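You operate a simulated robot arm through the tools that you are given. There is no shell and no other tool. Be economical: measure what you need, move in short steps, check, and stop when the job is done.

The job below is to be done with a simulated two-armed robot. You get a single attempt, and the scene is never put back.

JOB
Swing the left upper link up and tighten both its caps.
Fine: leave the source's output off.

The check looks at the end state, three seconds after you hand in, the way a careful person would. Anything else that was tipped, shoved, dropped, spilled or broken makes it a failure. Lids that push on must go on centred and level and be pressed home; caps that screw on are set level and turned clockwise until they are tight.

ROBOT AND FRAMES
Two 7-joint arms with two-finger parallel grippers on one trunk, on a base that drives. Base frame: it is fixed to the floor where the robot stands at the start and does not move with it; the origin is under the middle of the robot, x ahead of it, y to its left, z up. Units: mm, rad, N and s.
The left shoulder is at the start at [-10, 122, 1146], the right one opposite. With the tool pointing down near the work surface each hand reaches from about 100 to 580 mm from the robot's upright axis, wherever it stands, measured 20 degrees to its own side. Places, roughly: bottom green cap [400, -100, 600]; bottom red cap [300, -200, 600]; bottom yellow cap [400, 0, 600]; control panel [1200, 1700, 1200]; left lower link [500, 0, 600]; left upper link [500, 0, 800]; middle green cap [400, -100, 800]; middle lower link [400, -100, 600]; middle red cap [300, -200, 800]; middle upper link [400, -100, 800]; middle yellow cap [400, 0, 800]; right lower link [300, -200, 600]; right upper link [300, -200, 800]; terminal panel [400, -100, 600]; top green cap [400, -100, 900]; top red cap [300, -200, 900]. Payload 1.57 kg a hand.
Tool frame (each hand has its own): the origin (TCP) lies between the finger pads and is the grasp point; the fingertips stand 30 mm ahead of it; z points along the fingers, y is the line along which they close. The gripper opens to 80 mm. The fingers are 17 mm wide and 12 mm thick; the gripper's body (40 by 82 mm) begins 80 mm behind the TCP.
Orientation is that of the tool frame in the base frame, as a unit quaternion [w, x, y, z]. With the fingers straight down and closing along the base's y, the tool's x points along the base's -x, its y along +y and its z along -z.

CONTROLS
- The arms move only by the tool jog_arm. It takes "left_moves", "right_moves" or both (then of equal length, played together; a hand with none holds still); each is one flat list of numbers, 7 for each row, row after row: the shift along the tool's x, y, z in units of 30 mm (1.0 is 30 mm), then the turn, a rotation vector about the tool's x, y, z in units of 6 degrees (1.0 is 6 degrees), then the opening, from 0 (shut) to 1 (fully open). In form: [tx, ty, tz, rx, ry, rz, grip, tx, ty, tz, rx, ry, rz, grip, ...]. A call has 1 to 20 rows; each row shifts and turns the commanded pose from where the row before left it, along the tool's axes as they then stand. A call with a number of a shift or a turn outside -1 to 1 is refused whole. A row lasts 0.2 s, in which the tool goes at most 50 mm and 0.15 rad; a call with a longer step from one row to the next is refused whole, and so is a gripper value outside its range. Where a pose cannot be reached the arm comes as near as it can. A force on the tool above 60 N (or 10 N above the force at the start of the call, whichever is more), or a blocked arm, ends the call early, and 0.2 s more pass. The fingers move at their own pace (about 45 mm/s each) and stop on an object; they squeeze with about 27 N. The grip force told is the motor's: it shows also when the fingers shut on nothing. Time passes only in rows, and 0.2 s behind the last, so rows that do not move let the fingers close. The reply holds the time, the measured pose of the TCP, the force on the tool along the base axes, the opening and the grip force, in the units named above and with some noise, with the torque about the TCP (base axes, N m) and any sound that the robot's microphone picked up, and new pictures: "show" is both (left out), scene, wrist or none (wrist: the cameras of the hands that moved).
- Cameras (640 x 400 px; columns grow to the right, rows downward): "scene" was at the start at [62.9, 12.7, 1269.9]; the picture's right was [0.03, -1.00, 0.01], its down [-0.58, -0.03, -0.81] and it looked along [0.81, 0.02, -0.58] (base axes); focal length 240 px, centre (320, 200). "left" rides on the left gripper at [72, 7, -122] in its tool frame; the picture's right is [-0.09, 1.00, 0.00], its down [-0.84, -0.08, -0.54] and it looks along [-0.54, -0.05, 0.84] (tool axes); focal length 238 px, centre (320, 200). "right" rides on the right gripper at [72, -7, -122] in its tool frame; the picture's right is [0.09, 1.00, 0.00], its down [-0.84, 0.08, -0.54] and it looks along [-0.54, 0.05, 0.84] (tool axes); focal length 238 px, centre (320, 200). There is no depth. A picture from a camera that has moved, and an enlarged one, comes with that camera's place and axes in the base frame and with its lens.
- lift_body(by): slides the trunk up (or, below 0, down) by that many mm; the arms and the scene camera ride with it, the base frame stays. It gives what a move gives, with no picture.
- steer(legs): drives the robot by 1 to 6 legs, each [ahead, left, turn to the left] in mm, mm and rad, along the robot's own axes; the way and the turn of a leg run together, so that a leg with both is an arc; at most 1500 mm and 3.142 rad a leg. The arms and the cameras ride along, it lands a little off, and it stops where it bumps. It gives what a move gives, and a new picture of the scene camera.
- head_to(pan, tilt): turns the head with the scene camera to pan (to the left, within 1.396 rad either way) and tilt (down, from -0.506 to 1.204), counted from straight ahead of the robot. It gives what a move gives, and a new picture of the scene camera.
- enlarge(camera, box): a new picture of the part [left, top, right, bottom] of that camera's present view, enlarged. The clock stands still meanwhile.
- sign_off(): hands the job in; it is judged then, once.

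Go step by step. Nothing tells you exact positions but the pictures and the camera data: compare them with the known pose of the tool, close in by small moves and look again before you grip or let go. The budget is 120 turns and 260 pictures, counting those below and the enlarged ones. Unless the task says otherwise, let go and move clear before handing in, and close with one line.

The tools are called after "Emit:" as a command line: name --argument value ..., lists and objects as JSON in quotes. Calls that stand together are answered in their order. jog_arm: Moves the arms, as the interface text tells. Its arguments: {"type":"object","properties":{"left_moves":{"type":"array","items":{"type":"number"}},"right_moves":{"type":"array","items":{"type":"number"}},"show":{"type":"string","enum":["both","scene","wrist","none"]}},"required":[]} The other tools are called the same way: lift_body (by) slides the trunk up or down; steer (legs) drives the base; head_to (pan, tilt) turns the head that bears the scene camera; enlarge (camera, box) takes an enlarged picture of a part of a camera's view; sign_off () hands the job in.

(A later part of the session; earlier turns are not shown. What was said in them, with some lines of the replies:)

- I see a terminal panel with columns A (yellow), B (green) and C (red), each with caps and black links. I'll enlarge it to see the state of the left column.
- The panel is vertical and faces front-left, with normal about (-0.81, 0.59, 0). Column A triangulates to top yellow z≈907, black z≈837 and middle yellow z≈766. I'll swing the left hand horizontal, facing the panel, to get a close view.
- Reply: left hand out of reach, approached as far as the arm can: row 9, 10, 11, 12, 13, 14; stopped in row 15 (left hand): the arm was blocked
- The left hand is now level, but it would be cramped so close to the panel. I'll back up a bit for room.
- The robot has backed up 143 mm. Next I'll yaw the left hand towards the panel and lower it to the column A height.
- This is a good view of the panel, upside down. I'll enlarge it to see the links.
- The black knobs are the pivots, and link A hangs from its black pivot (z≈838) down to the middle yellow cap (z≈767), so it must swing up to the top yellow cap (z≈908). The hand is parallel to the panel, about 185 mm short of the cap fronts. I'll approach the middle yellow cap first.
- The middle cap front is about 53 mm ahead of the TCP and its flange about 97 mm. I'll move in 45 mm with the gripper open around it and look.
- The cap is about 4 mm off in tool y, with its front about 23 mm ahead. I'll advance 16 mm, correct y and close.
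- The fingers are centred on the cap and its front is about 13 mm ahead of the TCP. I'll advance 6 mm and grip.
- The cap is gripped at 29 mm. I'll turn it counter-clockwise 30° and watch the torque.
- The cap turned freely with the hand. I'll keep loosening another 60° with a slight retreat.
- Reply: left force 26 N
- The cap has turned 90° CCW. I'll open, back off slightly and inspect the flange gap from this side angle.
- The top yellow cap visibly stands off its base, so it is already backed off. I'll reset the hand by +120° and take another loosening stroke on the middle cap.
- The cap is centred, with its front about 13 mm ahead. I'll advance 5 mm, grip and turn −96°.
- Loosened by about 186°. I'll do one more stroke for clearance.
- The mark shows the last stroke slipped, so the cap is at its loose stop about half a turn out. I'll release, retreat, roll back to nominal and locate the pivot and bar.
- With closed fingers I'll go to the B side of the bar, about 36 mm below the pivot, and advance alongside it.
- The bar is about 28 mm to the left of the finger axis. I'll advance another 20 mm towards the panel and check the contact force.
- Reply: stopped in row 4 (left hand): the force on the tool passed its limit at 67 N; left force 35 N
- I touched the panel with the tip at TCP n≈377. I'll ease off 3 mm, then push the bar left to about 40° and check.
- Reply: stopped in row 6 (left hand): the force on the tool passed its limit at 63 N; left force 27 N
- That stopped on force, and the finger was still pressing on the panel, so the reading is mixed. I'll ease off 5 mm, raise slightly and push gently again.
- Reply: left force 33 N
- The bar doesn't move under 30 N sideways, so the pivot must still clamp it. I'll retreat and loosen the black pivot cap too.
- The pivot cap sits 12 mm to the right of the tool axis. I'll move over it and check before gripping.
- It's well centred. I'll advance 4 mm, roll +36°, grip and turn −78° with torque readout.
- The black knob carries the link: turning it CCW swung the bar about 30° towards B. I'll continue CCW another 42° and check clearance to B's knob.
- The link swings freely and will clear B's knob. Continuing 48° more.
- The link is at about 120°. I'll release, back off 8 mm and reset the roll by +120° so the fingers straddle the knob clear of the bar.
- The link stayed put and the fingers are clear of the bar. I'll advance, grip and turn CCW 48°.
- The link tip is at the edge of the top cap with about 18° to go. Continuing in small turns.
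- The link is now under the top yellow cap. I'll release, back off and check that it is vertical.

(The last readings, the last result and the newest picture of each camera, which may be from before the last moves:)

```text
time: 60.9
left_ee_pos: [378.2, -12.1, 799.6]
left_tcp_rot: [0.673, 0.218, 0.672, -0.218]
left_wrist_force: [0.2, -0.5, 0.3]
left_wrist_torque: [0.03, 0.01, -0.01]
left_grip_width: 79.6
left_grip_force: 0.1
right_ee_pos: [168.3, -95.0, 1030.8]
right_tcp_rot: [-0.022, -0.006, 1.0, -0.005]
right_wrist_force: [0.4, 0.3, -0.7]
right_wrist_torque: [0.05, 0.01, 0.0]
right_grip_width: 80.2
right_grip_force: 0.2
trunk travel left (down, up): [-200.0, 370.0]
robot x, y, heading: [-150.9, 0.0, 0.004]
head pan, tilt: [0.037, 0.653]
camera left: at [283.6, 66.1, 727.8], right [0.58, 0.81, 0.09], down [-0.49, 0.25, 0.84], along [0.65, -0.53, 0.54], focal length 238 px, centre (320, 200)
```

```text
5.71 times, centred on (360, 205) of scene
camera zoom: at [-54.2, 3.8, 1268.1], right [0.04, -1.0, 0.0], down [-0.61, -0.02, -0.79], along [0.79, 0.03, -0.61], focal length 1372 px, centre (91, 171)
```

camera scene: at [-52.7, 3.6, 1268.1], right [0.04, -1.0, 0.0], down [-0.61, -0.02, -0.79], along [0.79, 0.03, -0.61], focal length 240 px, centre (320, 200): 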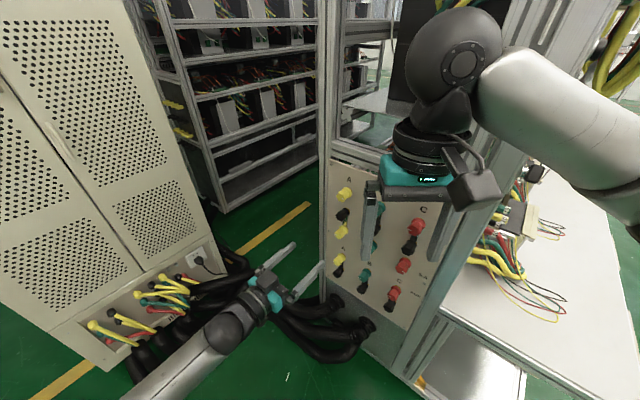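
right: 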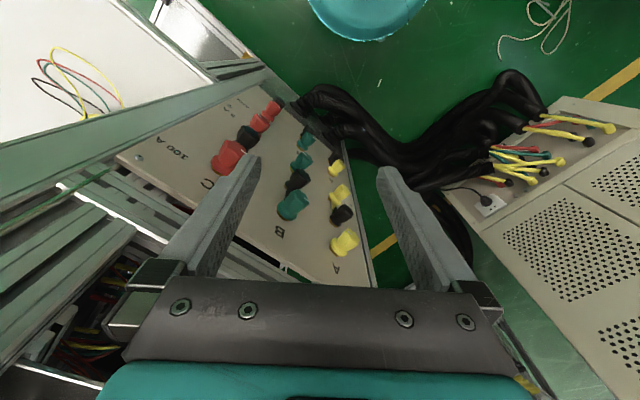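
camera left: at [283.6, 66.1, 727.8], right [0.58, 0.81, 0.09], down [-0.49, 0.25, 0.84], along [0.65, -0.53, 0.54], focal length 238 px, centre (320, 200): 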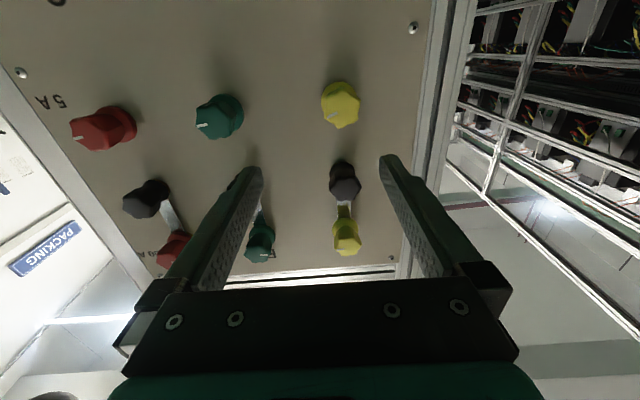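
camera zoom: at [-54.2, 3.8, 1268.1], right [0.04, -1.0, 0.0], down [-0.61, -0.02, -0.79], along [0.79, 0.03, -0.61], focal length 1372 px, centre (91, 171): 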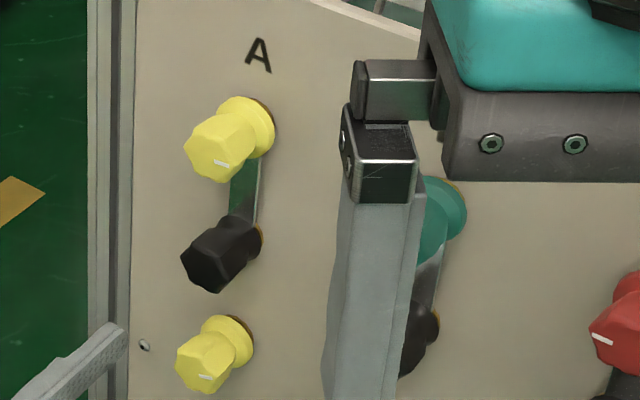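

The link is vertical under the top cap. Next I'll move in front of the top yellow cap and pre-roll −60°.

Emit:
jog_arm --left_moves '[-0.9, 0.16, 0, 0, 0, 0, 0.8, -0.9, 0.16, 0, 0, 0, 0, 0.8, -0.9, 0.16, 0, 0, 0, 0, 0.8, -0.87, 0.17, 0, 0, 0, 0, 0.6, 0, 0, 0.7, 0, 0, 0, 0.6, 0, 0, 0.6, 0, 0, 0, 0.6, 0, 0, 0, 0, 0, 0, 0.6]' --show "wrist"

Emit:
enlarge --camera "left" --box '[220, 100, 420, 260]'

```text
time: 62.5
left_ee_pos: [420.8, -19.8, 907.1]
left_tcp_rot: [0.674, 0.217, 0.672, -0.217]
left_wrist_force: [0.0, -0.2, 0.0]
left_wrist_torque: [0.0, -0.03, -0.01]
left_grip_width: 47.9
left_grip_force: 0.0
right_ee_pos: [166.1, -96.0, 1029.2]
right_tcp_rot: [-0.022, -0.006, 1.0, -0.005]
right_wrist_force: [-0.3, -0.1, 0.9]
right_wrist_torque: [0.03, 0.0, -0.03]
right_grip_width: 80.2
right_grip_force: 0.0
trunk travel left (down, up): [-200.0, 370.0]
robot x, y, heading: [-147.6, -0.5, -0.0]
head pan, tilt: [0.037, 0.653]
camera left: at [325.6, 58.1, 836.7], right [0.58, 0.81, 0.09], down [-0.49, 0.26, 0.84], along [0.65, -0.53, 0.54], focal length 238 px, centre (320, 200)
```

left: 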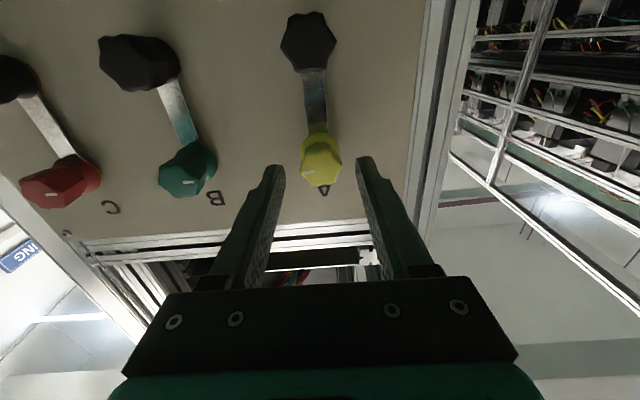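

```text
2.50 times, centred on (320, 180) of left
camera zoom: at [325.6, 58.1, 836.7], right [0.58, 0.81, 0.09], down [-0.49, 0.26, 0.84], along [0.65, -0.53, 0.54], focal length 596 px, centre (320, 250)
```

zoom: 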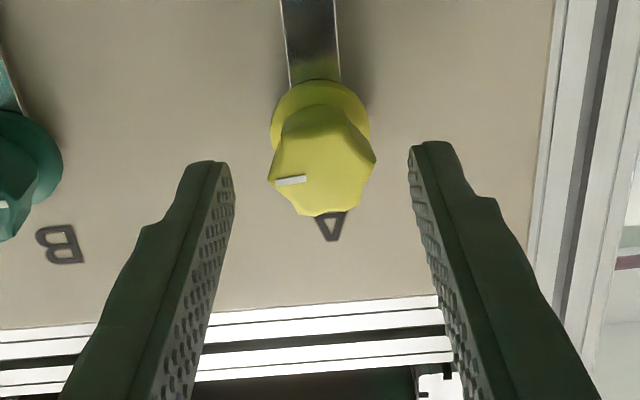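

The cap is about 3 mm lower than the axis. I'll correct, pre-roll −60°, advance 19 mm and grip.

Emit:
jog_arm --left_moves '[0.1, 0.04, 0, 0, 0, 0, 0.6, 0, 0, 0, 0, 0, -1, 0.6, 0, 0, 0, 0, 0, -1, 0.6, 0, 0, 0, 0, 0, -1, 0.6, 0, 0, 0, 0, 0, -1, 0.6, 0, 0, 0, 0, 0, -1, 0.6, 0, 0, 0, 0, 0, -1, 0.6, 0, 0, 0, 0, 0, -1, 0.6, 0, 0, 0, 0, 0, -1, 0.6, 0, 0, 0, 0, 0, -1, 0.6, 0, 0, 0, 0, 0, -1, 0.6, 0, 0, 0.3, 0, 0, 0, 0.6, 0, 0, 0.33, 0, 0, 0, 0.6, 0, 0, 0, 0, 0, 0, 0.6]' --show "none"

Emit:
enlarge --camera "left" --box '[220, 100, 420, 260]'

```text
time: 65.5
left_ee_pos: [437.0, -30.6, 904.1]
left_tcp_rot: [0.474, -0.147, 0.691, -0.526]
left_wrist_force: [-0.1, 0.3, 0.0]
left_wrist_torque: [-0.04, 0.0, 0.01]
left_grip_width: 47.9
left_grip_force: 0.1
right_ee_pos: [166.8, -96.6, 1030.1]
right_tcp_rot: [-0.022, -0.005, 1.0, -0.005]
right_wrist_force: [0.3, 0.6, -0.2]
right_wrist_torque: [0.0, 0.0, -0.01]
right_grip_width: 80.0
right_grip_force: 0.2
trunk travel left (down, up): [-200.0, 370.0]
robot x, y, heading: [-152.0, 4.6, -0.0]
head pan, tilt: [0.037, 0.653]
```

```text
2.50 times, centred on (320, 180) of left
camera zoom: at [303.7, -4.6, 862.8], right [0.34, 0.47, -0.82], down [-0.04, 0.87, 0.48], along [0.94, -0.13, 0.31], focal length 596 px, centre (320, 250)
```

zoom: 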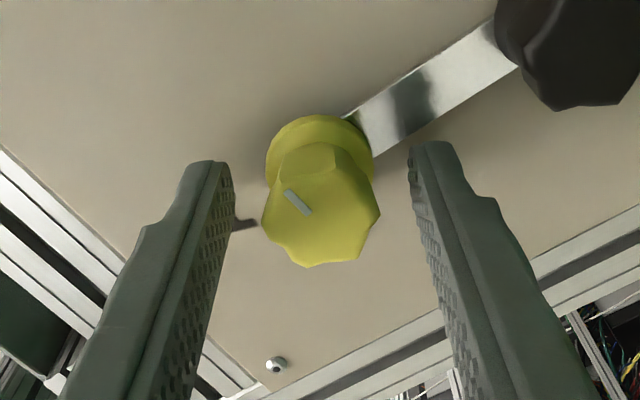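

It's centred. I'll grip and turn clockwise 96°.

Emit:
jog_arm --left_moves '[0, 0, 0, 0, 0, 0, 0.2, 0, 0, 0, 0, 0, 0, 0, 0, 0, 0, 0, 0, 0, 0, 0, 0, 0, 0, 0, 0, 0, 0, 0, 0, 0, 0, 1, 0, 0, 0, 0, 0, 0, 1, 0, 0, 0, 0, 0, 0, 1, 0, 0, 0, 0, 0, 0, 1, 0, 0, 0, 0, 0, 0, 1, 0, 0, 0, 0, 0, 0, 1, 0, 0, 0, 0, 0, 0, 1, 0, 0, 0, 0, 0, 0, 1, 0, 0, 0, 0, 0, 0, 1, 0, 0, 0, 0, 0, 0, 1, 0, 0, 0, 0, 0, 0, 1, 0, 0, 0, 0, 0, 0, 1, 0, 0, 0, 0, 0, 0, 1, 0, 0, 0, 0, 0, 0, 1, 0, 0, 0, 0, 0, 0, 1, 0, 0, 0, 0, 0, 0, 1, 0]' --show "none"

Emit:
enlarge --camera "left" --box '[220, 100, 420, 260]'

```text
time: 69.7
left_ee_pos: [435.0, -31.6, 905.0]
left_tcp_rot: [0.708, 0.416, 0.57, 0.0]
left_wrist_force: [-11.1, -11.1, 0.7]
left_wrist_torque: [-0.46, -0.54, -0.96]
left_grip_width: 29.3
left_grip_force: 38.9
right_ee_pos: [165.3, -97.0, 1028.9]
right_tcp_rot: [-0.023, -0.005, 1.0, -0.004]
right_wrist_force: [0.0, -0.1, -0.2]
right_wrist_torque: [-0.02, -0.01, 0.04]
right_grip_width: 80.2
right_grip_force: 0.0
trunk travel left (down, up): [-200.0, 370.0]
robot x, y, heading: [-150.8, 3.6, -0.002]
head pan, tilt: [0.037, 0.653]
```

```text
2.50 times, centred on (320, 180) of left
camera zoom: at [365.3, 80.0, 850.6], right [0.44, 0.61, 0.66], down [-0.77, -0.13, 0.63], along [0.47, -0.78, 0.41], focal length 596 px, centre (320, 250)
```

zoom: 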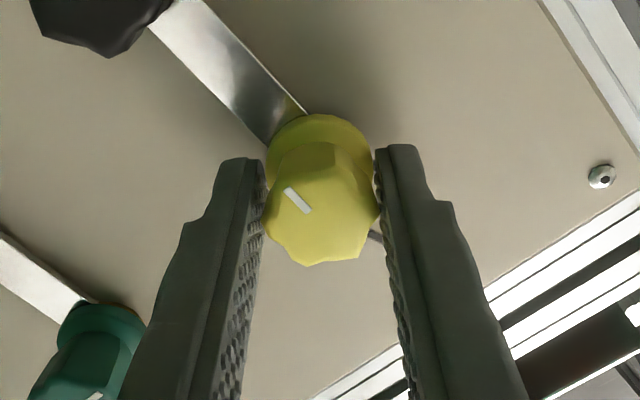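

The cap followed. I'll reset and repeat.

Emit:
jog_arm --left_moves '[0, 0, 0, 0, 0, 0, 0.6, 0, 0, 0, 0, 0, 0, 0.6, 0, 0, 0, 0, 0, -1, 0.6, 0, 0, 0, 0, 0, -1, 0.6, 0, 0, 0, 0, 0, -1, 0.6, 0, 0, 0, 0, 0, -1, 0.6, 0, 0, 0, 0, 0, -1, 0.6, 0, 0, 0, 0, 0, -1, 0.6, 0, 0, 0, 0, 0, -1, 0.6, 0, 0, 0, 0, 0, -1, 0.6, 0, 0, 0, 0, 0, -1, 0.6, 0, 0, 0, 0, 0, -1, 0.6, 0, 0, 0, 0, 0, -1, 0.6, 0, 0, 0, 0, 0, -1, 0.6, 0, 0, 0, 0, 0, -1, 0.6, 0, 0, 0, 0, 0, -1, 0.6, 0, 0, 0, 0, 0, -1, 0.6, 0, 0, 0, 0, 0, -1, 0.6]' --show "none"

Emit:
jog_arm --left_moves '[0, 0, 0.05, 0, 0, 0, 0.2, 0, 0, 0, 0, 0, 0, 0, 0, 0, 0, 0, 0, 0, 0, 0, 0, 0, 0, 0, 0, 0, 0, 0, 0, 0, 0, 1, 0, 0, 0, 0, 0, 0, 1, 0, 0, 0, 0, 0, 0, 1, 0, 0, 0, 0, 0, 0, 1, 0, 0, 0, 0, 0, 0, 1, 0, 0, 0, 0, 0, 0, 1, 0, 0, 0, 0, 0, 0, 1, 0, 0, 0, 0, 0, 0, 1, 0, 0, 0, 0, 0, 0, 1, 0, 0, 0, 0, 0, 0, 1, 0, 0, 0, 0, 0, 0, 1, 0, 0, 0, 0, 0, 0, 1, 0, 0, 0, 0, 0, 0, 1, 0, 0, 0, 0, 0, 0, 1, 0, 0, 0, 0, 0, 0, 1, 0, 0, 0, 0, 0, 0, 1, 0]' --show "none"

Emit:
enlarge --camera "left" --box '[220, 100, 420, 260]'

```text
time: 73.5
left_ee_pos: [438.0, -28.9, 904.1]
left_tcp_rot: [0.473, -0.149, 0.691, -0.526]
left_wrist_force: [-0.3, 0.3, -0.3]
left_wrist_torque: [0.02, 0.01, 0.01]
left_grip_width: 48.2
left_grip_force: 0.1
right_ee_pos: [166.8, -95.6, 1029.7]
right_tcp_rot: [-0.022, -0.005, 1.0, -0.005]
right_wrist_force: [-0.7, -0.9, 0.5]
right_wrist_torque: [0.0, 0.01, -0.01]
right_grip_width: 79.7
right_grip_force: 0.0
trunk travel left (down, up): [-200.0, 370.0]
robot x, y, heading: [-150.9, 1.9, 0.0]
head pan, tilt: [0.037, 0.653]
```

```text
time: 77.7
left_ee_pos: [438.9, -29.4, 900.4]
left_tcp_rot: [0.706, 0.417, 0.573, 0.002]
left_wrist_force: [-5.8, -2.7, -3.0]
left_wrist_torque: [-0.23, 0.52, 0.04]
left_grip_width: 29.5
left_grip_force: 39.4
right_ee_pos: [166.8, -96.8, 1029.1]
right_tcp_rot: [-0.022, -0.006, 1.0, -0.005]
right_wrist_force: [0.7, 1.1, -0.2]
right_wrist_torque: [0.0, 0.01, 0.0]
right_grip_width: 80.2
right_grip_force: 0.1
trunk travel left (down, up): [-200.0, 370.0]
robot x, y, heading: [-148.8, 0.7, -0.005]
head pan, tilt: [0.037, 0.653]
```

```text
2.50 times, centred on (320, 180) of left
camera zoom: at [367.2, 81.7, 847.1], right [0.44, 0.61, 0.66], down [-0.76, -0.14, 0.63], along [0.47, -0.78, 0.4], focal length 596 px, centre (320, 250)
```

zoom: 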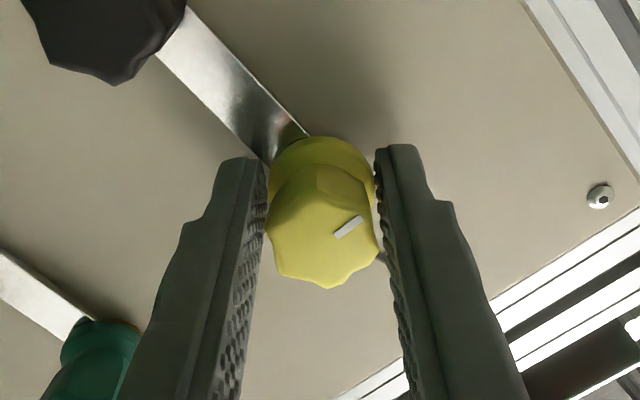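

The cap turned again, and about 0.5 Nm has now built up. One more stroke to confirm it's tight.

Emit:
jog_arm --left_moves '[0, 0, 0, 0, 0, 0, 0.6, 0, 0, 0, 0, 0, 0, 0.6, 0, 0, 0, 0, 0, -1, 0.6, 0, 0, 0, 0, 0, -1, 0.6, 0, 0, 0, 0, 0, -1, 0.6, 0, 0, 0, 0, 0, -1, 0.6, 0, 0, 0, 0, 0, -1, 0.6, 0, 0, 0, 0, 0, -1, 0.6, 0, 0, 0, 0, 0, -1, 0.6, 0, 0, 0, 0, 0, -1, 0.6, 0, 0, 0, 0, 0, -1, 0.6, 0, 0, 0, 0, 0, -1, 0.6, 0, 0, 0, 0, 0, -1, 0.6, 0, 0, 0, 0, 0, -1, 0.6]' --show "none"

Emit:
enlarge --camera "left" --box '[220, 100, 420, 260]'

```text
time: 80.7
left_ee_pos: [440.3, -30.6, 901.9]
left_tcp_rot: [0.572, -0.001, 0.707, -0.416]
left_wrist_force: [-0.1, 0.5, 0.2]
left_wrist_torque: [-0.01, 0.0, 0.02]
left_grip_width: 48.0
left_grip_force: 0.1
right_ee_pos: [166.6, -95.8, 1029.1]
right_tcp_rot: [-0.022, -0.005, 1.0, -0.004]
right_wrist_force: [0.1, 0.7, 0.1]
right_wrist_torque: [-0.02, 0.0, 0.0]
right_grip_width: 80.0
right_grip_force: 0.1
trunk travel left (down, up): [-200.0, 370.0]
robot x, y, heading: [-151.2, 4.6, -0.003]
head pan, tilt: [0.037, 0.653]
```

```text
2.50 times, centred on (320, 180) of left
camera zoom: at [318.5, 13.0, 841.0], right [0.5, 0.7, -0.51], down [-0.19, 0.67, 0.72], along [0.84, -0.27, 0.47], focal length 596 px, centre (320, 250)
```

zoom: 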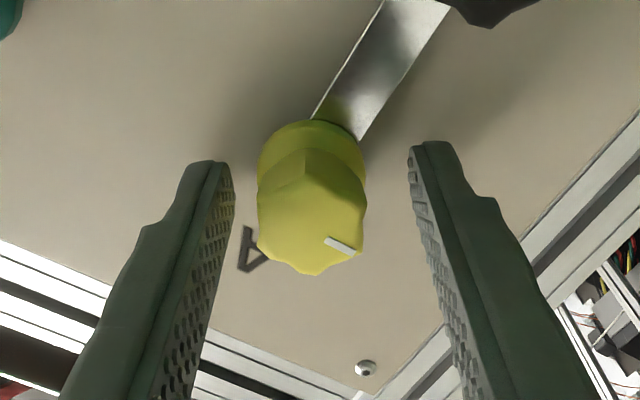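

I'll correct the 2 mm offset, back off slightly, grip and turn up to 66°.

Emit:
jog_arm --left_moves '[0, -0.07, -0.07, 0, 0, 0, 0.5, 0, 0, 0, 0, 0, 0, 0.2, 0, 0, 0, 0, 0, 0, 0, 0, 0, 0, 0, 0, 0, 0, 0, 0, 0, 0, 0, 0, 0]' --show "none"

Emit:
enlarge --camera "left" --box '[220, 100, 420, 260]'

Emit:
jog_arm --left_moves '[0, 0, 0, 0, 0, 1, 0, 0, 0, 0, 0, 0, 1, 0, 0, 0, 0, 0, 0, 1, 0, 0, 0, 0, 0, 0, 1, 0, 0, 0, 0, 0, 0, 1, 0, 0, 0, 0, 0, 0, 1, 0, 0, 0, 0, 0, 0, 1, 0]' --show "none"

Emit:
enlarge --camera "left" --box '[220, 100, 420, 260]'

```text
time: 81.9
left_ee_pos: [436.7, -30.2, 904.1]
left_tcp_rot: [0.573, -0.002, 0.707, -0.415]
left_wrist_force: [-1.5, -0.2, 0.5]
left_wrist_torque: [-0.16, -0.17, 0.07]
left_grip_width: 29.4
left_grip_force: 38.8
right_ee_pos: [167.1, -95.7, 1028.8]
right_tcp_rot: [-0.021, -0.005, 1.0, -0.004]
right_wrist_force: [-0.3, 0.7, 1.0]
right_wrist_torque: [-0.01, -0.01, -0.02]
right_grip_width: 79.7
right_grip_force: 0.1
trunk travel left (down, up): [-200.0, 370.0]
robot x, y, heading: [-154.7, 1.8, 0.003]
head pan, tilt: [0.037, 0.653]
```

```text
2.50 times, centred on (320, 180) of left
camera zoom: at [315.5, 13.2, 842.5], right [0.5, 0.7, -0.51], down [-0.19, 0.67, 0.72], along [0.84, -0.27, 0.47], focal length 596 px, centre (320, 250)
```

zoom: 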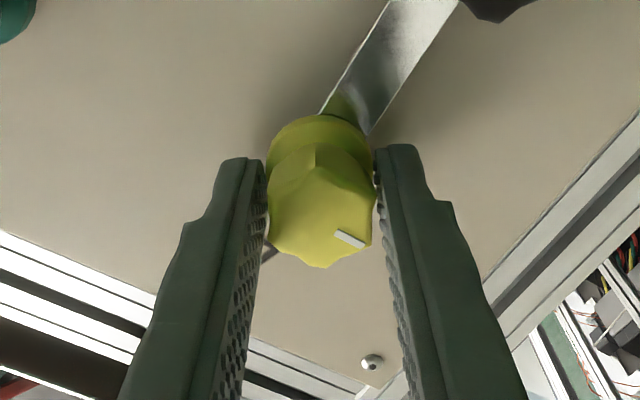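

```text
time: 83.5
left_ee_pos: [434.5, -30.7, 903.9]
left_tcp_rot: [0.684, 0.255, 0.659, -0.182]
left_wrist_force: [-7.7, 2.2, -0.3]
left_wrist_torque: [-0.28, 0.08, -0.1]
left_grip_width: 29.4
left_grip_force: 39.0
right_ee_pos: [166.4, -95.4, 1030.6]
right_tcp_rot: [-0.022, -0.005, 1.0, -0.004]
right_wrist_force: [0.2, -0.1, -0.5]
right_wrist_torque: [0.0, -0.01, 0.0]
right_grip_width: 79.9
right_grip_force: 0.0
trunk travel left (down, up): [-200.0, 370.0]
robot x, y, heading: [-150.7, 2.4, 0.002]
head pan, tilt: [0.037, 0.653]
```

```text
2.50 times, centred on (320, 180) of left
camera zoom: at [344.9, 54.0, 833.8], right [0.57, 0.79, 0.2], down [-0.54, 0.18, 0.82], along [0.62, -0.58, 0.53], focal length 596 px, centre (320, 250)
```

zoom: 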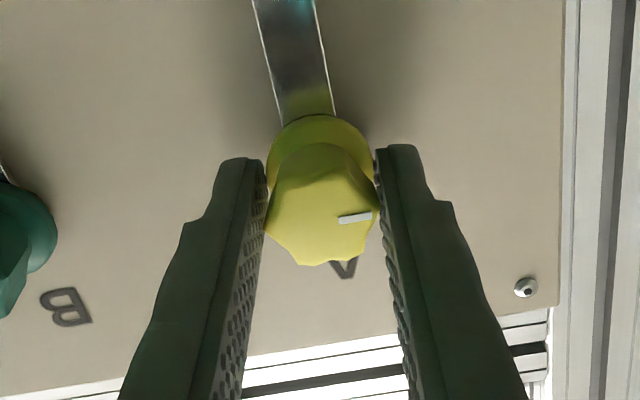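

The grip slipped around the cap on this stroke, so the top cap is tight. Its mark is now at 9 o'clock, the same as the middle cap had when tight. Next I'll retreat and go down to the middle yellow cap to tighten that too.

Emit:
jog_arm --left_moves '[0, 0, 0, 0, 0, 0, 0.6, 0, 0, 0, 0, 0, 0, 0.6, 0, 0, -0.9, 0, 0, -1, 0.8, 0, 0, -0.9, 0, 0, 0, 0.8, 0.92, 0, 0, 0, 0, 0, 0.8, 0.92, 0, 0, 0, 0, 0, 0.8, 0.92, 0, 0, 0, 0, 0, 0.8, 0.92, 0, 0, 0, 0, 0, 0.8, 0.92, 0, 0, 0, 0, 0, 0.6, 0, 0, 0.6, 0, 0, 0, 0.6, 0, 0, 0.5, 0, 0, 0, 0.6, 0, 0, 0, 0, 0, 0, 0.6]' --show "wrist"

Emit:
enlarge --camera "left" --box '[220, 100, 420, 260]'

Emit:
enlarge --camera "scene" --box '[330, 170, 390, 240]'

```text
time: 86.1
left_ee_pos: [417.6, -16.0, 767.8]
left_tcp_rot: [0.674, 0.217, 0.672, -0.217]
left_wrist_force: [-0.1, -0.2, -1.3]
left_wrist_torque: [0.0, -0.01, -0.03]
left_grip_width: 48.3
left_grip_force: 0.0
right_ee_pos: [167.5, -96.8, 1029.7]
right_tcp_rot: [-0.022, -0.006, 1.0, -0.005]
right_wrist_force: [0.4, -0.2, -0.1]
right_wrist_torque: [0.04, 0.02, 0.04]
right_grip_width: 80.3
right_grip_force: 0.1
trunk travel left (down, up): [-200.0, 370.0]
robot x, y, heading: [-152.3, 0.6, -0.004]
head pan, tilt: [0.037, 0.653]
camera left: at [323.9, 61.4, 696.3], right [0.58, 0.81, 0.09], down [-0.49, 0.26, 0.84], along [0.65, -0.53, 0.54], focal length 238 px, centre (320, 200)
```

left: 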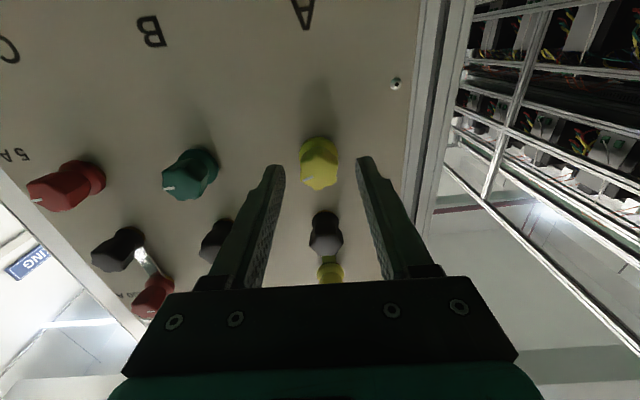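

```text
2.50 times, centred on (320, 180) of left
camera zoom: at [323.9, 61.4, 696.3], right [0.58, 0.81, 0.09], down [-0.49, 0.26, 0.84], along [0.65, -0.53, 0.54], focal length 596 px, centre (320, 250)
```

zoom: 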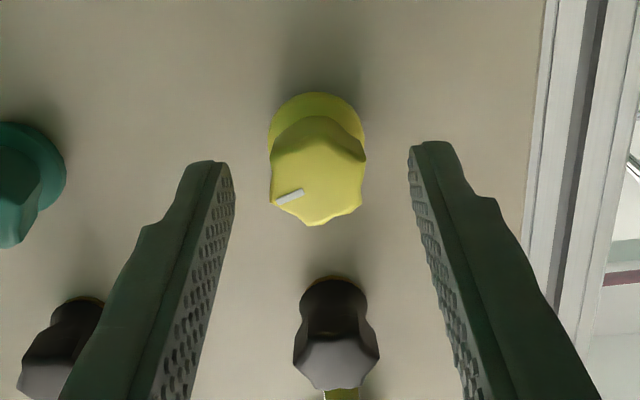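

```text
5.71 times, centred on (360, 205) of scene
camera zoom: at [-54.2, 3.8, 1268.1], right [0.04, -1.0, 0.0], down [-0.61, -0.02, -0.79], along [0.79, 0.03, -0.61], focal length 1372 px, centre (91, 171)
```

zoom: 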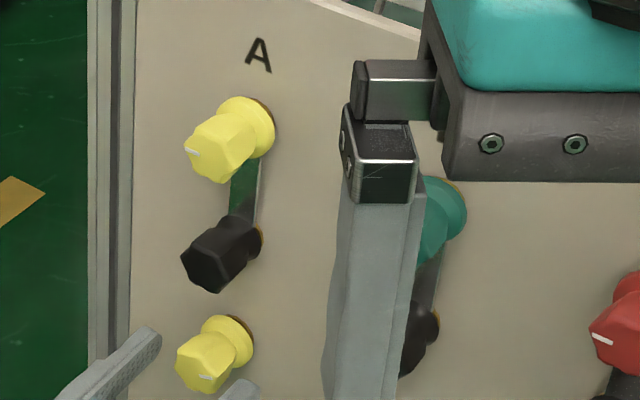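

The top cap's mark now matches the tight red one. The middle cap is centred; I'll roll −60°, advance 23 mm, grip and turn clockwise.

Emit:
jog_arm --left_moves '[0, 0, 0, 0, 0, -1, 0.6, 0, 0, 0, 0, 0, -1, 0.6, 0, 0, 0, 0, 0, -1, 0.6, 0, 0, 0, 0, 0, -1, 0.6, 0, 0, 0, 0, 0, -1, 0.6, 0, 0, 0, 0, 0, -1, 0.6, 0, 0, 0, 0, 0, -1, 0.6, 0, 0, 0, 0, 0, -1, 0.6, 0, 0, 0, 0, 0, -1, 0.6, 0, 0, 0, 0, 0, -1, 0.6, 0, 0, 0.38, 0, 0, 0, 0.6, 0, 0, 0.38, 0, 0, 0, 0.6, 0, 0, 0, 0, 0, 0, 0.3, 0, 0, 0, 0, 0, 0, 0, 0, 0, 0, 0, 0, 0, 0, 0, 0, 0, 0, 0, 0, 0]' --show "none"

Emit:
enlarge --camera "left" --box '[220, 100, 420, 260]'

Emit:
jog_arm --left_moves '[0, 0, 0, 0, 0, 1, 0, 0, 0, 0, 0, 0, 1, 0, 0, 0, 0, 0, 0, 1, 0, 0, 0, 0, 0, 0, 1, 0, 0, 0, 0, 0, 0, 1, 0, 0, 0, 0, 0, 0, 1, 0, 0, 0, 0, 0, 0, 1, 0, 0, 0, 0, 0, 0, 1, 0, 0, 0, 0, 0, 0, 1, 0, 0, 0, 0, 0, 0, 1, 0, 0, 0, 0, 0, 0, 1, 0, 0, 0, 0, 0, 0, 1, 0, 0, 0, 0, 0, 0, 1, 0, 0, 0, 0, 0, 0, 1, 0, 0, 0, 0, 0, 0, 1, 0, 0, 0, 0, 0, 0, 1, 0]' --show "none"

Emit:
enlarge --camera "left" --box '[220, 100, 420, 260]'

```text
time: 89.5
left_ee_pos: [436.4, -32.5, 765.8]
left_tcp_rot: [0.473, -0.147, 0.691, -0.526]
left_wrist_force: [-0.4, -2.8, 2.7]
left_wrist_torque: [-0.05, -0.04, -0.16]
left_grip_width: 29.3
left_grip_force: 39.1
right_ee_pos: [167.3, -96.3, 1030.3]
right_tcp_rot: [-0.022, -0.005, 1.0, -0.004]
right_wrist_force: [-0.6, -0.9, 0.7]
right_wrist_torque: [-0.01, 0.02, 0.01]
right_grip_width: 80.0
right_grip_force: 0.1
trunk travel left (down, up): [-200.0, 370.0]
robot x, y, heading: [-151.3, -0.2, 0.001]
head pan, tilt: [0.037, 0.653]
```

```text
2.50 times, centred on (320, 180) of left
camera zoom: at [303.3, -7.1, 725.0], right [0.34, 0.47, -0.82], down [-0.04, 0.87, 0.48], along [0.94, -0.14, 0.32], focal length 596 px, centre (320, 250)
```

zoom: 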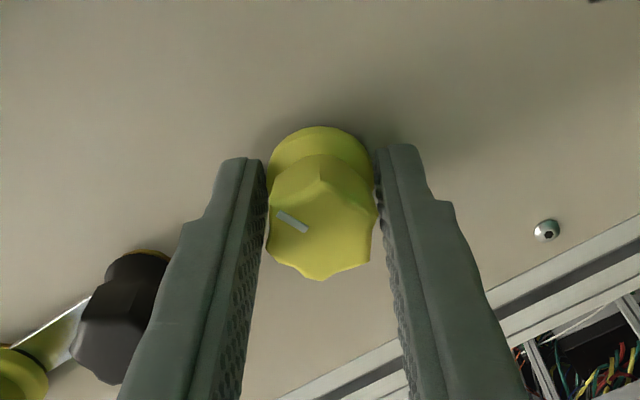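

```text
time: 92.9
left_ee_pos: [438.1, -29.7, 766.8]
left_tcp_rot: [0.707, 0.416, 0.572, 0.0]
left_wrist_force: [6.3, -4.6, -0.4]
left_wrist_torque: [-0.12, -0.13, -0.04]
left_grip_width: 29.2
left_grip_force: 39.0
right_ee_pos: [167.3, -97.3, 1030.3]
right_tcp_rot: [-0.023, -0.005, 1.0, -0.004]
right_wrist_force: [1.0, -0.3, 0.2]
right_wrist_torque: [-0.01, -0.01, 0.01]
right_grip_width: 80.2
right_grip_force: 0.0
trunk travel left (down, up): [-200.0, 370.0]
robot x, y, heading: [-150.4, 4.3, -0.002]
head pan, tilt: [0.037, 0.653]
```

```text
2.50 times, centred on (320, 180) of left
camera zoom: at [366.6, 80.3, 712.5], right [0.44, 0.61, 0.66], down [-0.77, -0.13, 0.63], along [0.47, -0.78, 0.41], focal length 596 px, centre (320, 250)
```

zoom: 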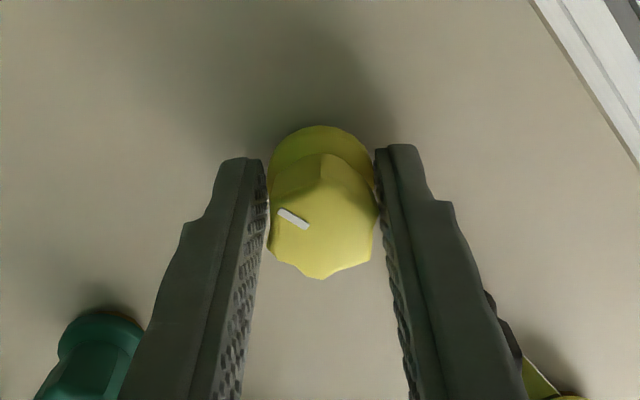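

It followed 96°. I'll reset and take a second stroke.

Emit:
jog_arm --left_moves '[0, 0, 0, 0, 0, 0, 0.6, 0, 0, 0, 0, 0, 0, 0.6, 0, 0, 0, 0, 0, -1, 0.6, 0, 0, 0, 0, 0, -1, 0.6, 0, 0, 0, 0, 0, -1, 0.6, 0, 0, 0, 0, 0, -1, 0.6, 0, 0, 0, 0, 0, -1, 0.6, 0, 0, 0, 0, 0, -1, 0.6, 0, 0, 0, 0, 0, -1, 0.6, 0, 0, 0, 0, 0, -1, 0.6, 0, 0, 0, 0, 0, -1, 0.6, 0, 0, 0, 0, 0, -1, 0.6, 0, 0, 0, 0, 0, -1, 0.6, 0, 0, 0, 0, 0, -1, 0.6, 0, 0, 0, 0, 0, -1, 0.6, 0, 0, 0, 0, 0, -1, 0.6, 0, 0, 0, 0, 0, -1, 0.6, 0, 0, 0, 0, 0, -1, 0.6]' --show "none"

Emit:
jog_arm --left_moves '[0, 0, 0, 0, 0, 0, 0.2, 0, 0, 0, 0, 0, 0, 0, 0, 0, 0, 0, 0, 0, 0, 0, 0, 0, 0, 0, 0, 0, 0, 0, 0, 0, 0, 1, 0, 0, 0, 0, 0, 0, 1, 0, 0, 0, 0, 0, 0, 1, 0, 0, 0, 0, 0, 0, 1, 0, 0, 0, 0, 0, 0, 1, 0, 0, 0, 0, 0, 0, 1, 0, 0, 0, 0, 0, 0, 1, 0, 0, 0, 0, 0, 0, 1, 0, 0, 0, 0, 0, 0, 1, 0, 0, 0, 0, 0, 0, 1, 0, 0, 0, 0, 0, 0, 1, 0, 0, 0, 0, 0, 0, 1, 0, 0, 0, 0, 0, 0, 1, 0, 0, 0, 0, 0, 0, 1, 0, 0, 0, 0, 0, 0, 1, 0, 0, 0, 0, 0, 0, 1, 0]' --show "none"

Emit:
enlarge --camera "left" --box '[220, 100, 420, 260]'

```text
time: 96.7
left_ee_pos: [437.8, -31.7, 765.8]
left_tcp_rot: [0.473, -0.148, 0.692, -0.526]
left_wrist_force: [0.4, 0.6, 0.0]
left_wrist_torque: [-0.02, -0.01, 0.0]
left_grip_width: 48.4
left_grip_force: 0.1
right_ee_pos: [165.9, -96.2, 1030.1]
right_tcp_rot: [-0.022, -0.005, 1.0, -0.004]
right_wrist_force: [0.3, 0.0, -0.2]
right_wrist_torque: [0.02, 0.01, 0.05]
right_grip_width: 79.9
right_grip_force: 0.1
trunk travel left (down, up): [-200.0, 370.0]
robot x, y, heading: [-148.4, 4.3, -0.001]
head pan, tilt: [0.037, 0.653]
```

```text
time: 100.9
left_ee_pos: [437.5, -31.3, 767.0]
left_tcp_rot: [0.708, 0.415, 0.571, 0.002]
left_wrist_force: [-0.2, -5.0, 3.6]
left_wrist_torque: [-0.29, -0.39, -0.51]
left_grip_width: 29.4
left_grip_force: 38.8
right_ee_pos: [164.9, -96.2, 1030.0]
right_tcp_rot: [-0.023, -0.006, 1.0, -0.004]
right_wrist_force: [1.0, -0.1, -0.9]
right_wrist_torque: [0.01, 0.0, -0.03]
right_grip_width: 79.9
right_grip_force: 0.0
trunk travel left (down, up): [-200.0, 370.0]
robot x, y, heading: [-149.6, 0.1, 0.0]
head pan, tilt: [0.037, 0.653]
```

```text
2.50 times, centred on (320, 180) of left
camera zoom: at [366.8, 80.0, 713.0], right [0.44, 0.61, 0.66], down [-0.77, -0.13, 0.63], along [0.47, -0.78, 0.41], focal length 596 px, centre (320, 250)
```

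zoom: 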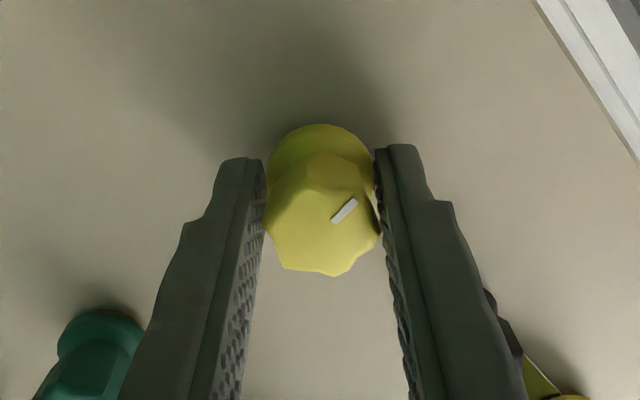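

The mark is near its original tight position. One more stroke to confirm it slips.

Emit:
jog_arm --left_moves '[0, 0, 0, 0, 0, 0, 0.6, 0, 0, 0, 0, 0, 0, 0.6, 0, 0, 0, 0, 0, -1, 0.6, 0, 0, 0, 0, 0, -1, 0.6, 0, 0, 0, 0, 0, -1, 0.6, 0, 0, 0, 0, 0, -1, 0.6, 0, 0, 0, 0, 0, -1, 0.6, 0, 0, 0, 0, 0, -1, 0.6, 0, 0, 0, 0, 0, -1, 0.6, 0, 0, 0, 0, 0, -1, 0.6, 0, 0, 0, 0, 0, -1, 0.6, 0, 0, 0, 0, 0, -1, 0.6, 0, 0, 0, 0, 0, -1, 0.6, 0, 0, 0, 0, 0, 0, 0.2, 0, 0, 0, 0, 0, 0, 0, 0, 0, 0, 0, 0, 0, 0, 0, 0, 0, 0, 0, 0, 0]' --show "none"

Emit:
enlarge --camera "left" --box '[220, 100, 420, 260]'

Emit:
jog_arm --left_moves '[0, 0, 0, 0, 0, 1, 0, 0, 0, 0, 0, 0, 1, 0, 0, 0, 0, 0, 0, 1, 0, 0, 0, 0, 0, 0, 1, 0, 0, 0, 0, 0, 0, 1, 0, 0, 0, 0, 0, 0, 1, 0]' --show "none"

Emit:
enlarge --camera "left" --box '[220, 100, 420, 260]'

```text
time: 104.5
left_ee_pos: [436.1, -30.8, 765.5]
left_tcp_rot: [0.594, 0.037, 0.705, -0.385]
left_wrist_force: [-0.7, -0.6, 0.7]
left_wrist_torque: [-0.07, -0.03, -0.12]
left_grip_width: 29.4
left_grip_force: 39.2
right_ee_pos: [165.9, -94.9, 1029.4]
right_tcp_rot: [-0.023, -0.005, 1.0, -0.005]
right_wrist_force: [0.2, -0.6, 0.1]
right_wrist_torque: [0.0, 0.01, 0.01]
right_grip_width: 80.2
right_grip_force: 0.0
trunk travel left (down, up): [-200.0, 370.0]
robot x, y, heading: [-149.9, 4.6, 0.002]
head pan, tilt: [0.037, 0.653]
```

```text
2.50 times, centred on (320, 180) of left
camera zoom: at [320.1, 16.9, 701.2], right [0.53, 0.74, -0.42], down [-0.23, 0.6, 0.76], along [0.81, -0.31, 0.49], focal length 596 px, centre (320, 250)
```

zoom: 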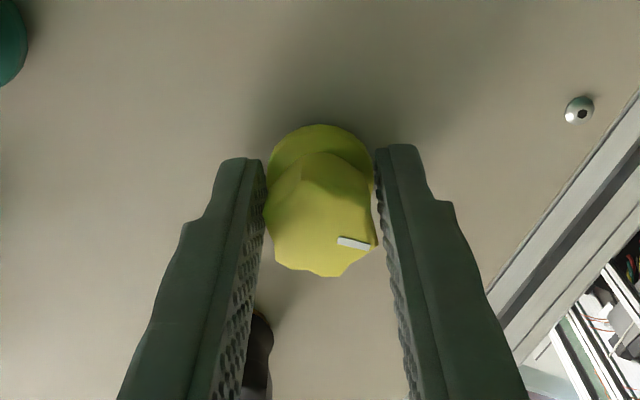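

```text
time: 105.9
left_ee_pos: [437.1, -32.1, 767.3]
left_tcp_rot: [0.684, 0.254, 0.659, -0.181]
left_wrist_force: [-7.8, -0.4, 2.2]
left_wrist_torque: [-0.16, 0.26, -0.14]
left_grip_width: 29.4
left_grip_force: 38.7
right_ee_pos: [166.2, -97.5, 1029.6]
right_tcp_rot: [-0.022, -0.005, 1.0, -0.005]
right_wrist_force: [0.6, -0.1, -0.2]
right_wrist_torque: [-0.01, 0.05, 0.03]
right_grip_width: 80.1
right_grip_force: 0.1
trunk travel left (down, up): [-200.0, 370.0]
robot x, y, heading: [-151.7, 0.2, 0.005]
head pan, tilt: [0.037, 0.653]
```

```text
2.50 times, centred on (320, 180) of left
camera zoom: at [346.7, 53.1, 696.0], right [0.58, 0.79, 0.2], down [-0.54, 0.18, 0.82], along [0.62, -0.58, 0.53], focal length 596 px, centre (320, 250)
```

zoom: 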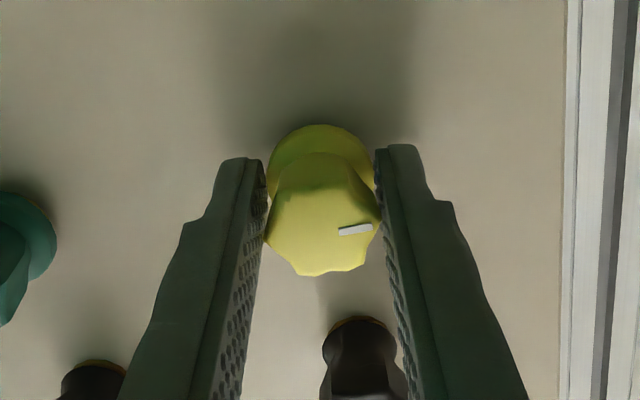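

The middle cap is tight too: the hand slipped and the mark is back at its original angle. Next I'll check that the black pivot knob is firm with a small clockwise nudge.

Emit:
jog_arm --left_moves '[0, 0, 0, 0, 0, 0, 0.6, 0, 0, 0, 0, 0, 0, 0.6, 0, 0, -0.9, 0, 0, -1, 0.8, 0, 0, -0.9, 0, 0, 0, 0.8, -0.78, 0, 0, 0, 0, 0, 0.8, -0.78, 0, 0, 0, 0, 0, 0.8, -0.78, 0, 0, 0, 0, 0, 0.6, 0, 0, 0.8, 0, 0, 0, 0.6, 0, 0, 0.8, 0, 0, 0, 0.6, 0, 0, 0, 0, 0, 0, 0.6]' --show "none"

Emit:
enlarge --camera "left" --box '[220, 100, 420, 260]'

Emit:
enlarge --camera "scene" --box '[330, 170, 390, 240]'

```text
time: 108.1
left_ee_pos: [433.0, -25.4, 836.7]
left_tcp_rot: [0.673, 0.218, 0.672, -0.217]
left_wrist_force: [0.6, 0.1, 0.7]
left_wrist_torque: [0.0, 0.01, -0.02]
left_grip_width: 48.1
left_grip_force: 0.1
right_ee_pos: [167.0, -95.8, 1029.7]
right_tcp_rot: [-0.021, -0.005, 1.0, -0.004]
right_wrist_force: [-0.8, 1.0, -0.8]
right_wrist_torque: [-0.02, -0.06, 0.01]
right_grip_width: 80.0
right_grip_force: 0.0
trunk travel left (down, up): [-200.0, 370.0]
robot x, y, heading: [-154.8, 3.0, -0.001]
head pan, tilt: [0.037, 0.653]
```

```text
2.50 times, centred on (320, 180) of left
camera zoom: at [338.6, 52.7, 765.4], right [0.58, 0.81, 0.09], down [-0.49, 0.26, 0.84], along [0.65, -0.53, 0.54], focal length 596 px, centre (320, 250)
```

zoom: 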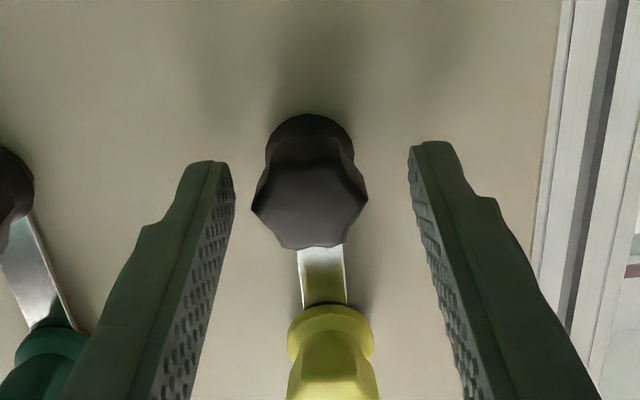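

```text
5.71 times, centred on (360, 205) of scene
camera zoom: at [-54.2, 3.8, 1268.1], right [0.04, -1.0, 0.0], down [-0.61, -0.02, -0.79], along [0.79, 0.03, -0.61], focal length 1372 px, centre (91, 171)
```

zoom: 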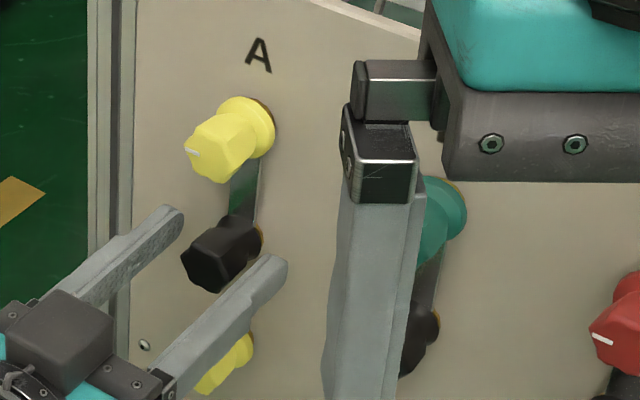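

The link is still vertical. The knob's facets suggest it may have turned slightly relative to the link, so I'll grip it and turn clockwise, watching that the link stays put.

Emit:
jog_arm --left_moves '[0, -0.09, 0, 0, 0, 0, 0.6, 0, 0, 0, 0, 0, -1, 0.6, 0, 0, 0, 0, 0, -1, 0.6, 0, 0, 0, 0, 0, -1, 0.6, 0, 0, 0.23, 0, 0, -1, 0.6, 0, 0, 0, 0, 0, 0, 0.2, 0, 0, 0, 0, 0, 0, 0, 0, 0, 0, 0, 0, 0, 0, 0, 0, 0, 0, 0, 0, 0]' --show "none"

Emit:
enlarge --camera "left" --box '[220, 100, 420, 280]'

Emit:
jog_arm --left_moves '[0, 0, 0, 0, 0, 1, 0, 0, 0, 0, 0, 0, 1, 0]' --show "none"

Emit:
enlarge --camera "scene" --box '[330, 170, 390, 240]'

Emit:
enlarge --camera "left" --box '[220, 100, 420, 280]'

```text
time: 110.1
left_ee_pos: [439.0, -33.4, 833.7]
left_tcp_rot: [0.613, 0.072, 0.704, -0.352]
left_wrist_force: [7.5, 7.1, -3.7]
left_wrist_torque: [-0.01, 0.09, -0.46]
left_grip_width: 26.4
left_grip_force: 37.7
right_ee_pos: [168.2, -96.4, 1030.2]
right_tcp_rot: [-0.023, -0.006, 1.0, -0.005]
right_wrist_force: [0.3, 1.2, 0.3]
right_wrist_torque: [0.01, -0.01, -0.01]
right_grip_width: 80.0
right_grip_force: 0.0
trunk travel left (down, up): [-200.0, 370.0]
robot x, y, heading: [-148.6, -0.2, 0.004]
head pan, tilt: [0.037, 0.653]
```

```text
2.22 times, centred on (320, 190) of left
camera zoom: at [325.4, 21.2, 766.5], right [0.55, 0.77, -0.32], down [-0.28, 0.53, 0.8], along [0.78, -0.35, 0.51], focal length 530 px, centre (320, 222)
```

zoom: 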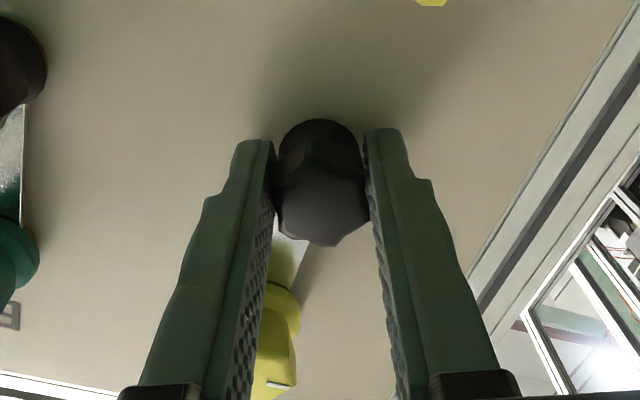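

```text
time: 110.7
left_ee_pos: [438.1, -33.2, 834.0]
left_tcp_rot: [0.645, 0.146, 0.693, -0.286]
left_wrist_force: [4.7, 9.8, -9.1]
left_wrist_torque: [-0.42, 0.0, -0.48]
left_grip_width: 26.6
left_grip_force: 36.9
right_ee_pos: [167.3, -94.6, 1028.4]
right_tcp_rot: [-0.022, -0.005, 1.0, -0.005]
right_wrist_force: [0.9, -0.2, 0.4]
right_wrist_torque: [0.01, 0.03, 0.0]
right_grip_width: 79.9
right_grip_force: 0.1
trunk travel left (down, up): [-200.0, 370.0]
robot x, y, heading: [-151.3, 1.0, 0.006]
head pan, tilt: [0.037, 0.653]
```

```text
5.71 times, centred on (360, 205) of scene
camera zoom: at [-52.9, 4.9, 1267.9], right [0.04, -1.0, 0.0], down [-0.61, -0.02, -0.79], along [0.79, 0.03, -0.61], focal length 1372 px, centre (91, 171)
```

zoom: 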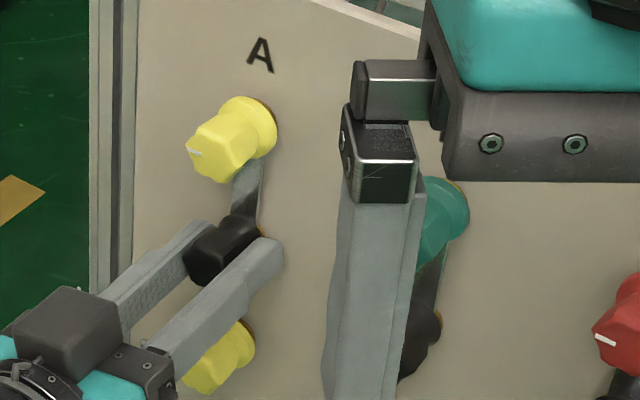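

```text
2.22 times, centred on (320, 190) of left
camera zoom: at [334.1, 33.4, 762.8], right [0.58, 0.81, -0.12], down [-0.38, 0.39, 0.84], along [0.72, -0.44, 0.54], focal length 530 px, centre (320, 222)
```

zoom: 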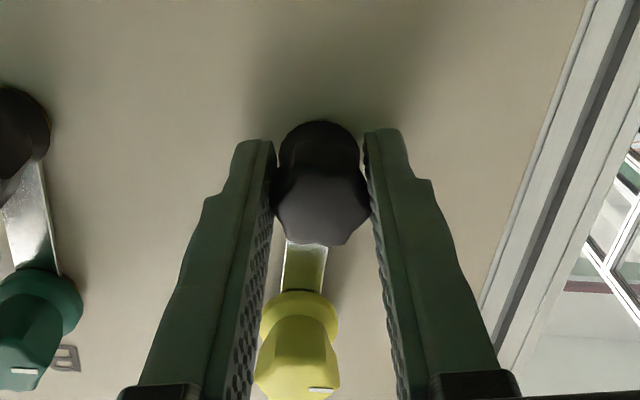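

The fingers slipped on the knob, which resisted at 0.34 Nm, so it's firm. I'll release, retreat and inspect everything.

Emit:
jog_arm --left_moves '[0, 0, 0, 0, 0, 0, 0.6, 0, 0, 0, 0, 0, 0, 0.6, 0, 0, -1, 0, 0, 1, 0.8, 0, 0, -1, 0, 0, 1, 0.8, 0, 0, -1, 0, 0, 0, 0.8, 1, 0, -0.5, 0, 0, 0, 0.8, 1, 0, 0, 0, 0, 0, 0.8, 0, 0, 0, 0, 0, 0, 0.8]' --show "wrist"

Emit:
enlarge --camera "left" --box '[240, 40, 380, 240]'

Emit:
enlarge --camera "scene" --box '[330, 170, 450, 320]'

```text
time: 112.5
left_ee_pos: [349.4, 29.6, 774.1]
left_tcp_rot: [0.673, 0.218, 0.672, -0.218]
left_wrist_force: [-0.7, -0.5, 0.3]
left_wrist_torque: [-0.01, 0.0, -0.02]
left_grip_width: 64.2
left_grip_force: 0.1
right_ee_pos: [167.0, -95.9, 1029.9]
right_tcp_rot: [-0.022, -0.005, 1.0, -0.005]
right_wrist_force: [0.1, -0.3, -0.6]
right_wrist_torque: [0.05, 0.02, 0.02]
right_grip_width: 80.0
right_grip_force: 0.1
trunk travel left (down, up): [-200.0, 370.0]
robot x, y, heading: [-153.0, 1.9, -0.003]
head pan, tilt: [0.037, 0.653]
camera left: at [254.6, 107.3, 702.5], right [0.58, 0.81, 0.09], down [-0.49, 0.26, 0.84], along [0.65, -0.53, 0.54], focal length 238 px, centre (320, 200)
```

left: 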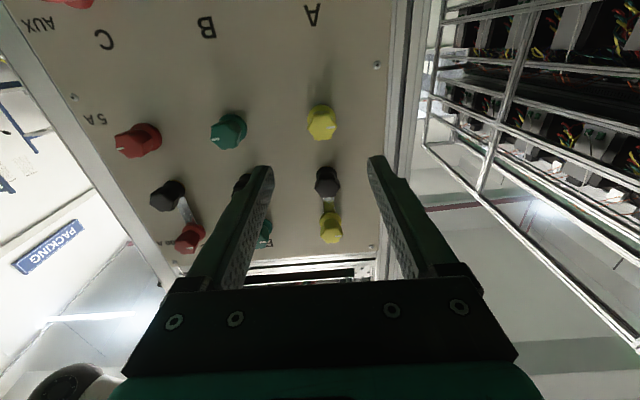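

```text
2.00 times, centred on (310, 140) of left
camera zoom: at [254.6, 107.3, 702.5], right [0.58, 0.81, 0.09], down [-0.49, 0.26, 0.84], along [0.65, -0.53, 0.54], focal length 477 px, centre (340, 320)
```

zoom: 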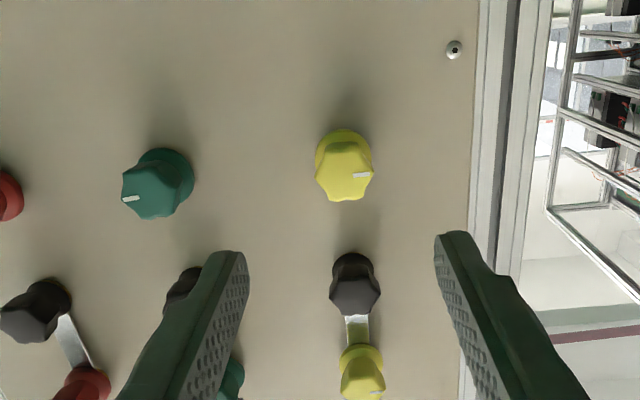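

```text
2.67 times, centred on (390, 245) of scene
camera zoom: at [-54.2, 3.8, 1268.1], right [0.04, -1.0, 0.0], down [-0.61, -0.02, -0.79], along [0.79, 0.03, -0.61], focal length 640 px, centre (133, 80)
```

zoom: 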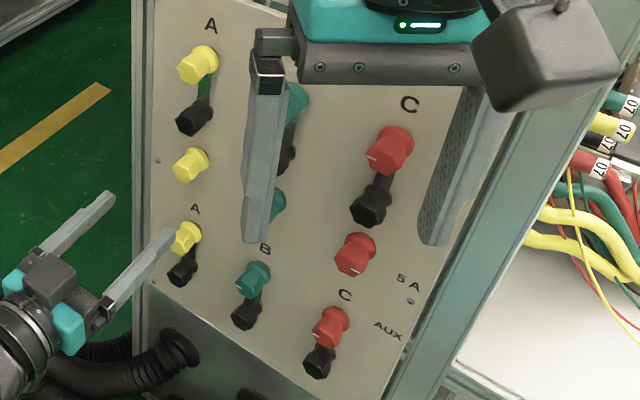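

Link A is vertical under the top yellow cap, both yellow caps are tight with their marks at 9 o'clock, and the hand is clear. Nothing else was moved and the source was left alone, so I'm handing in.

Emit:
sign_off

```text
The job is handed in.
```

The left upper link is swung up under the top yellow cap, both yellow caps are turned clockwise until my grip slipped on them, and I did not touch the source.
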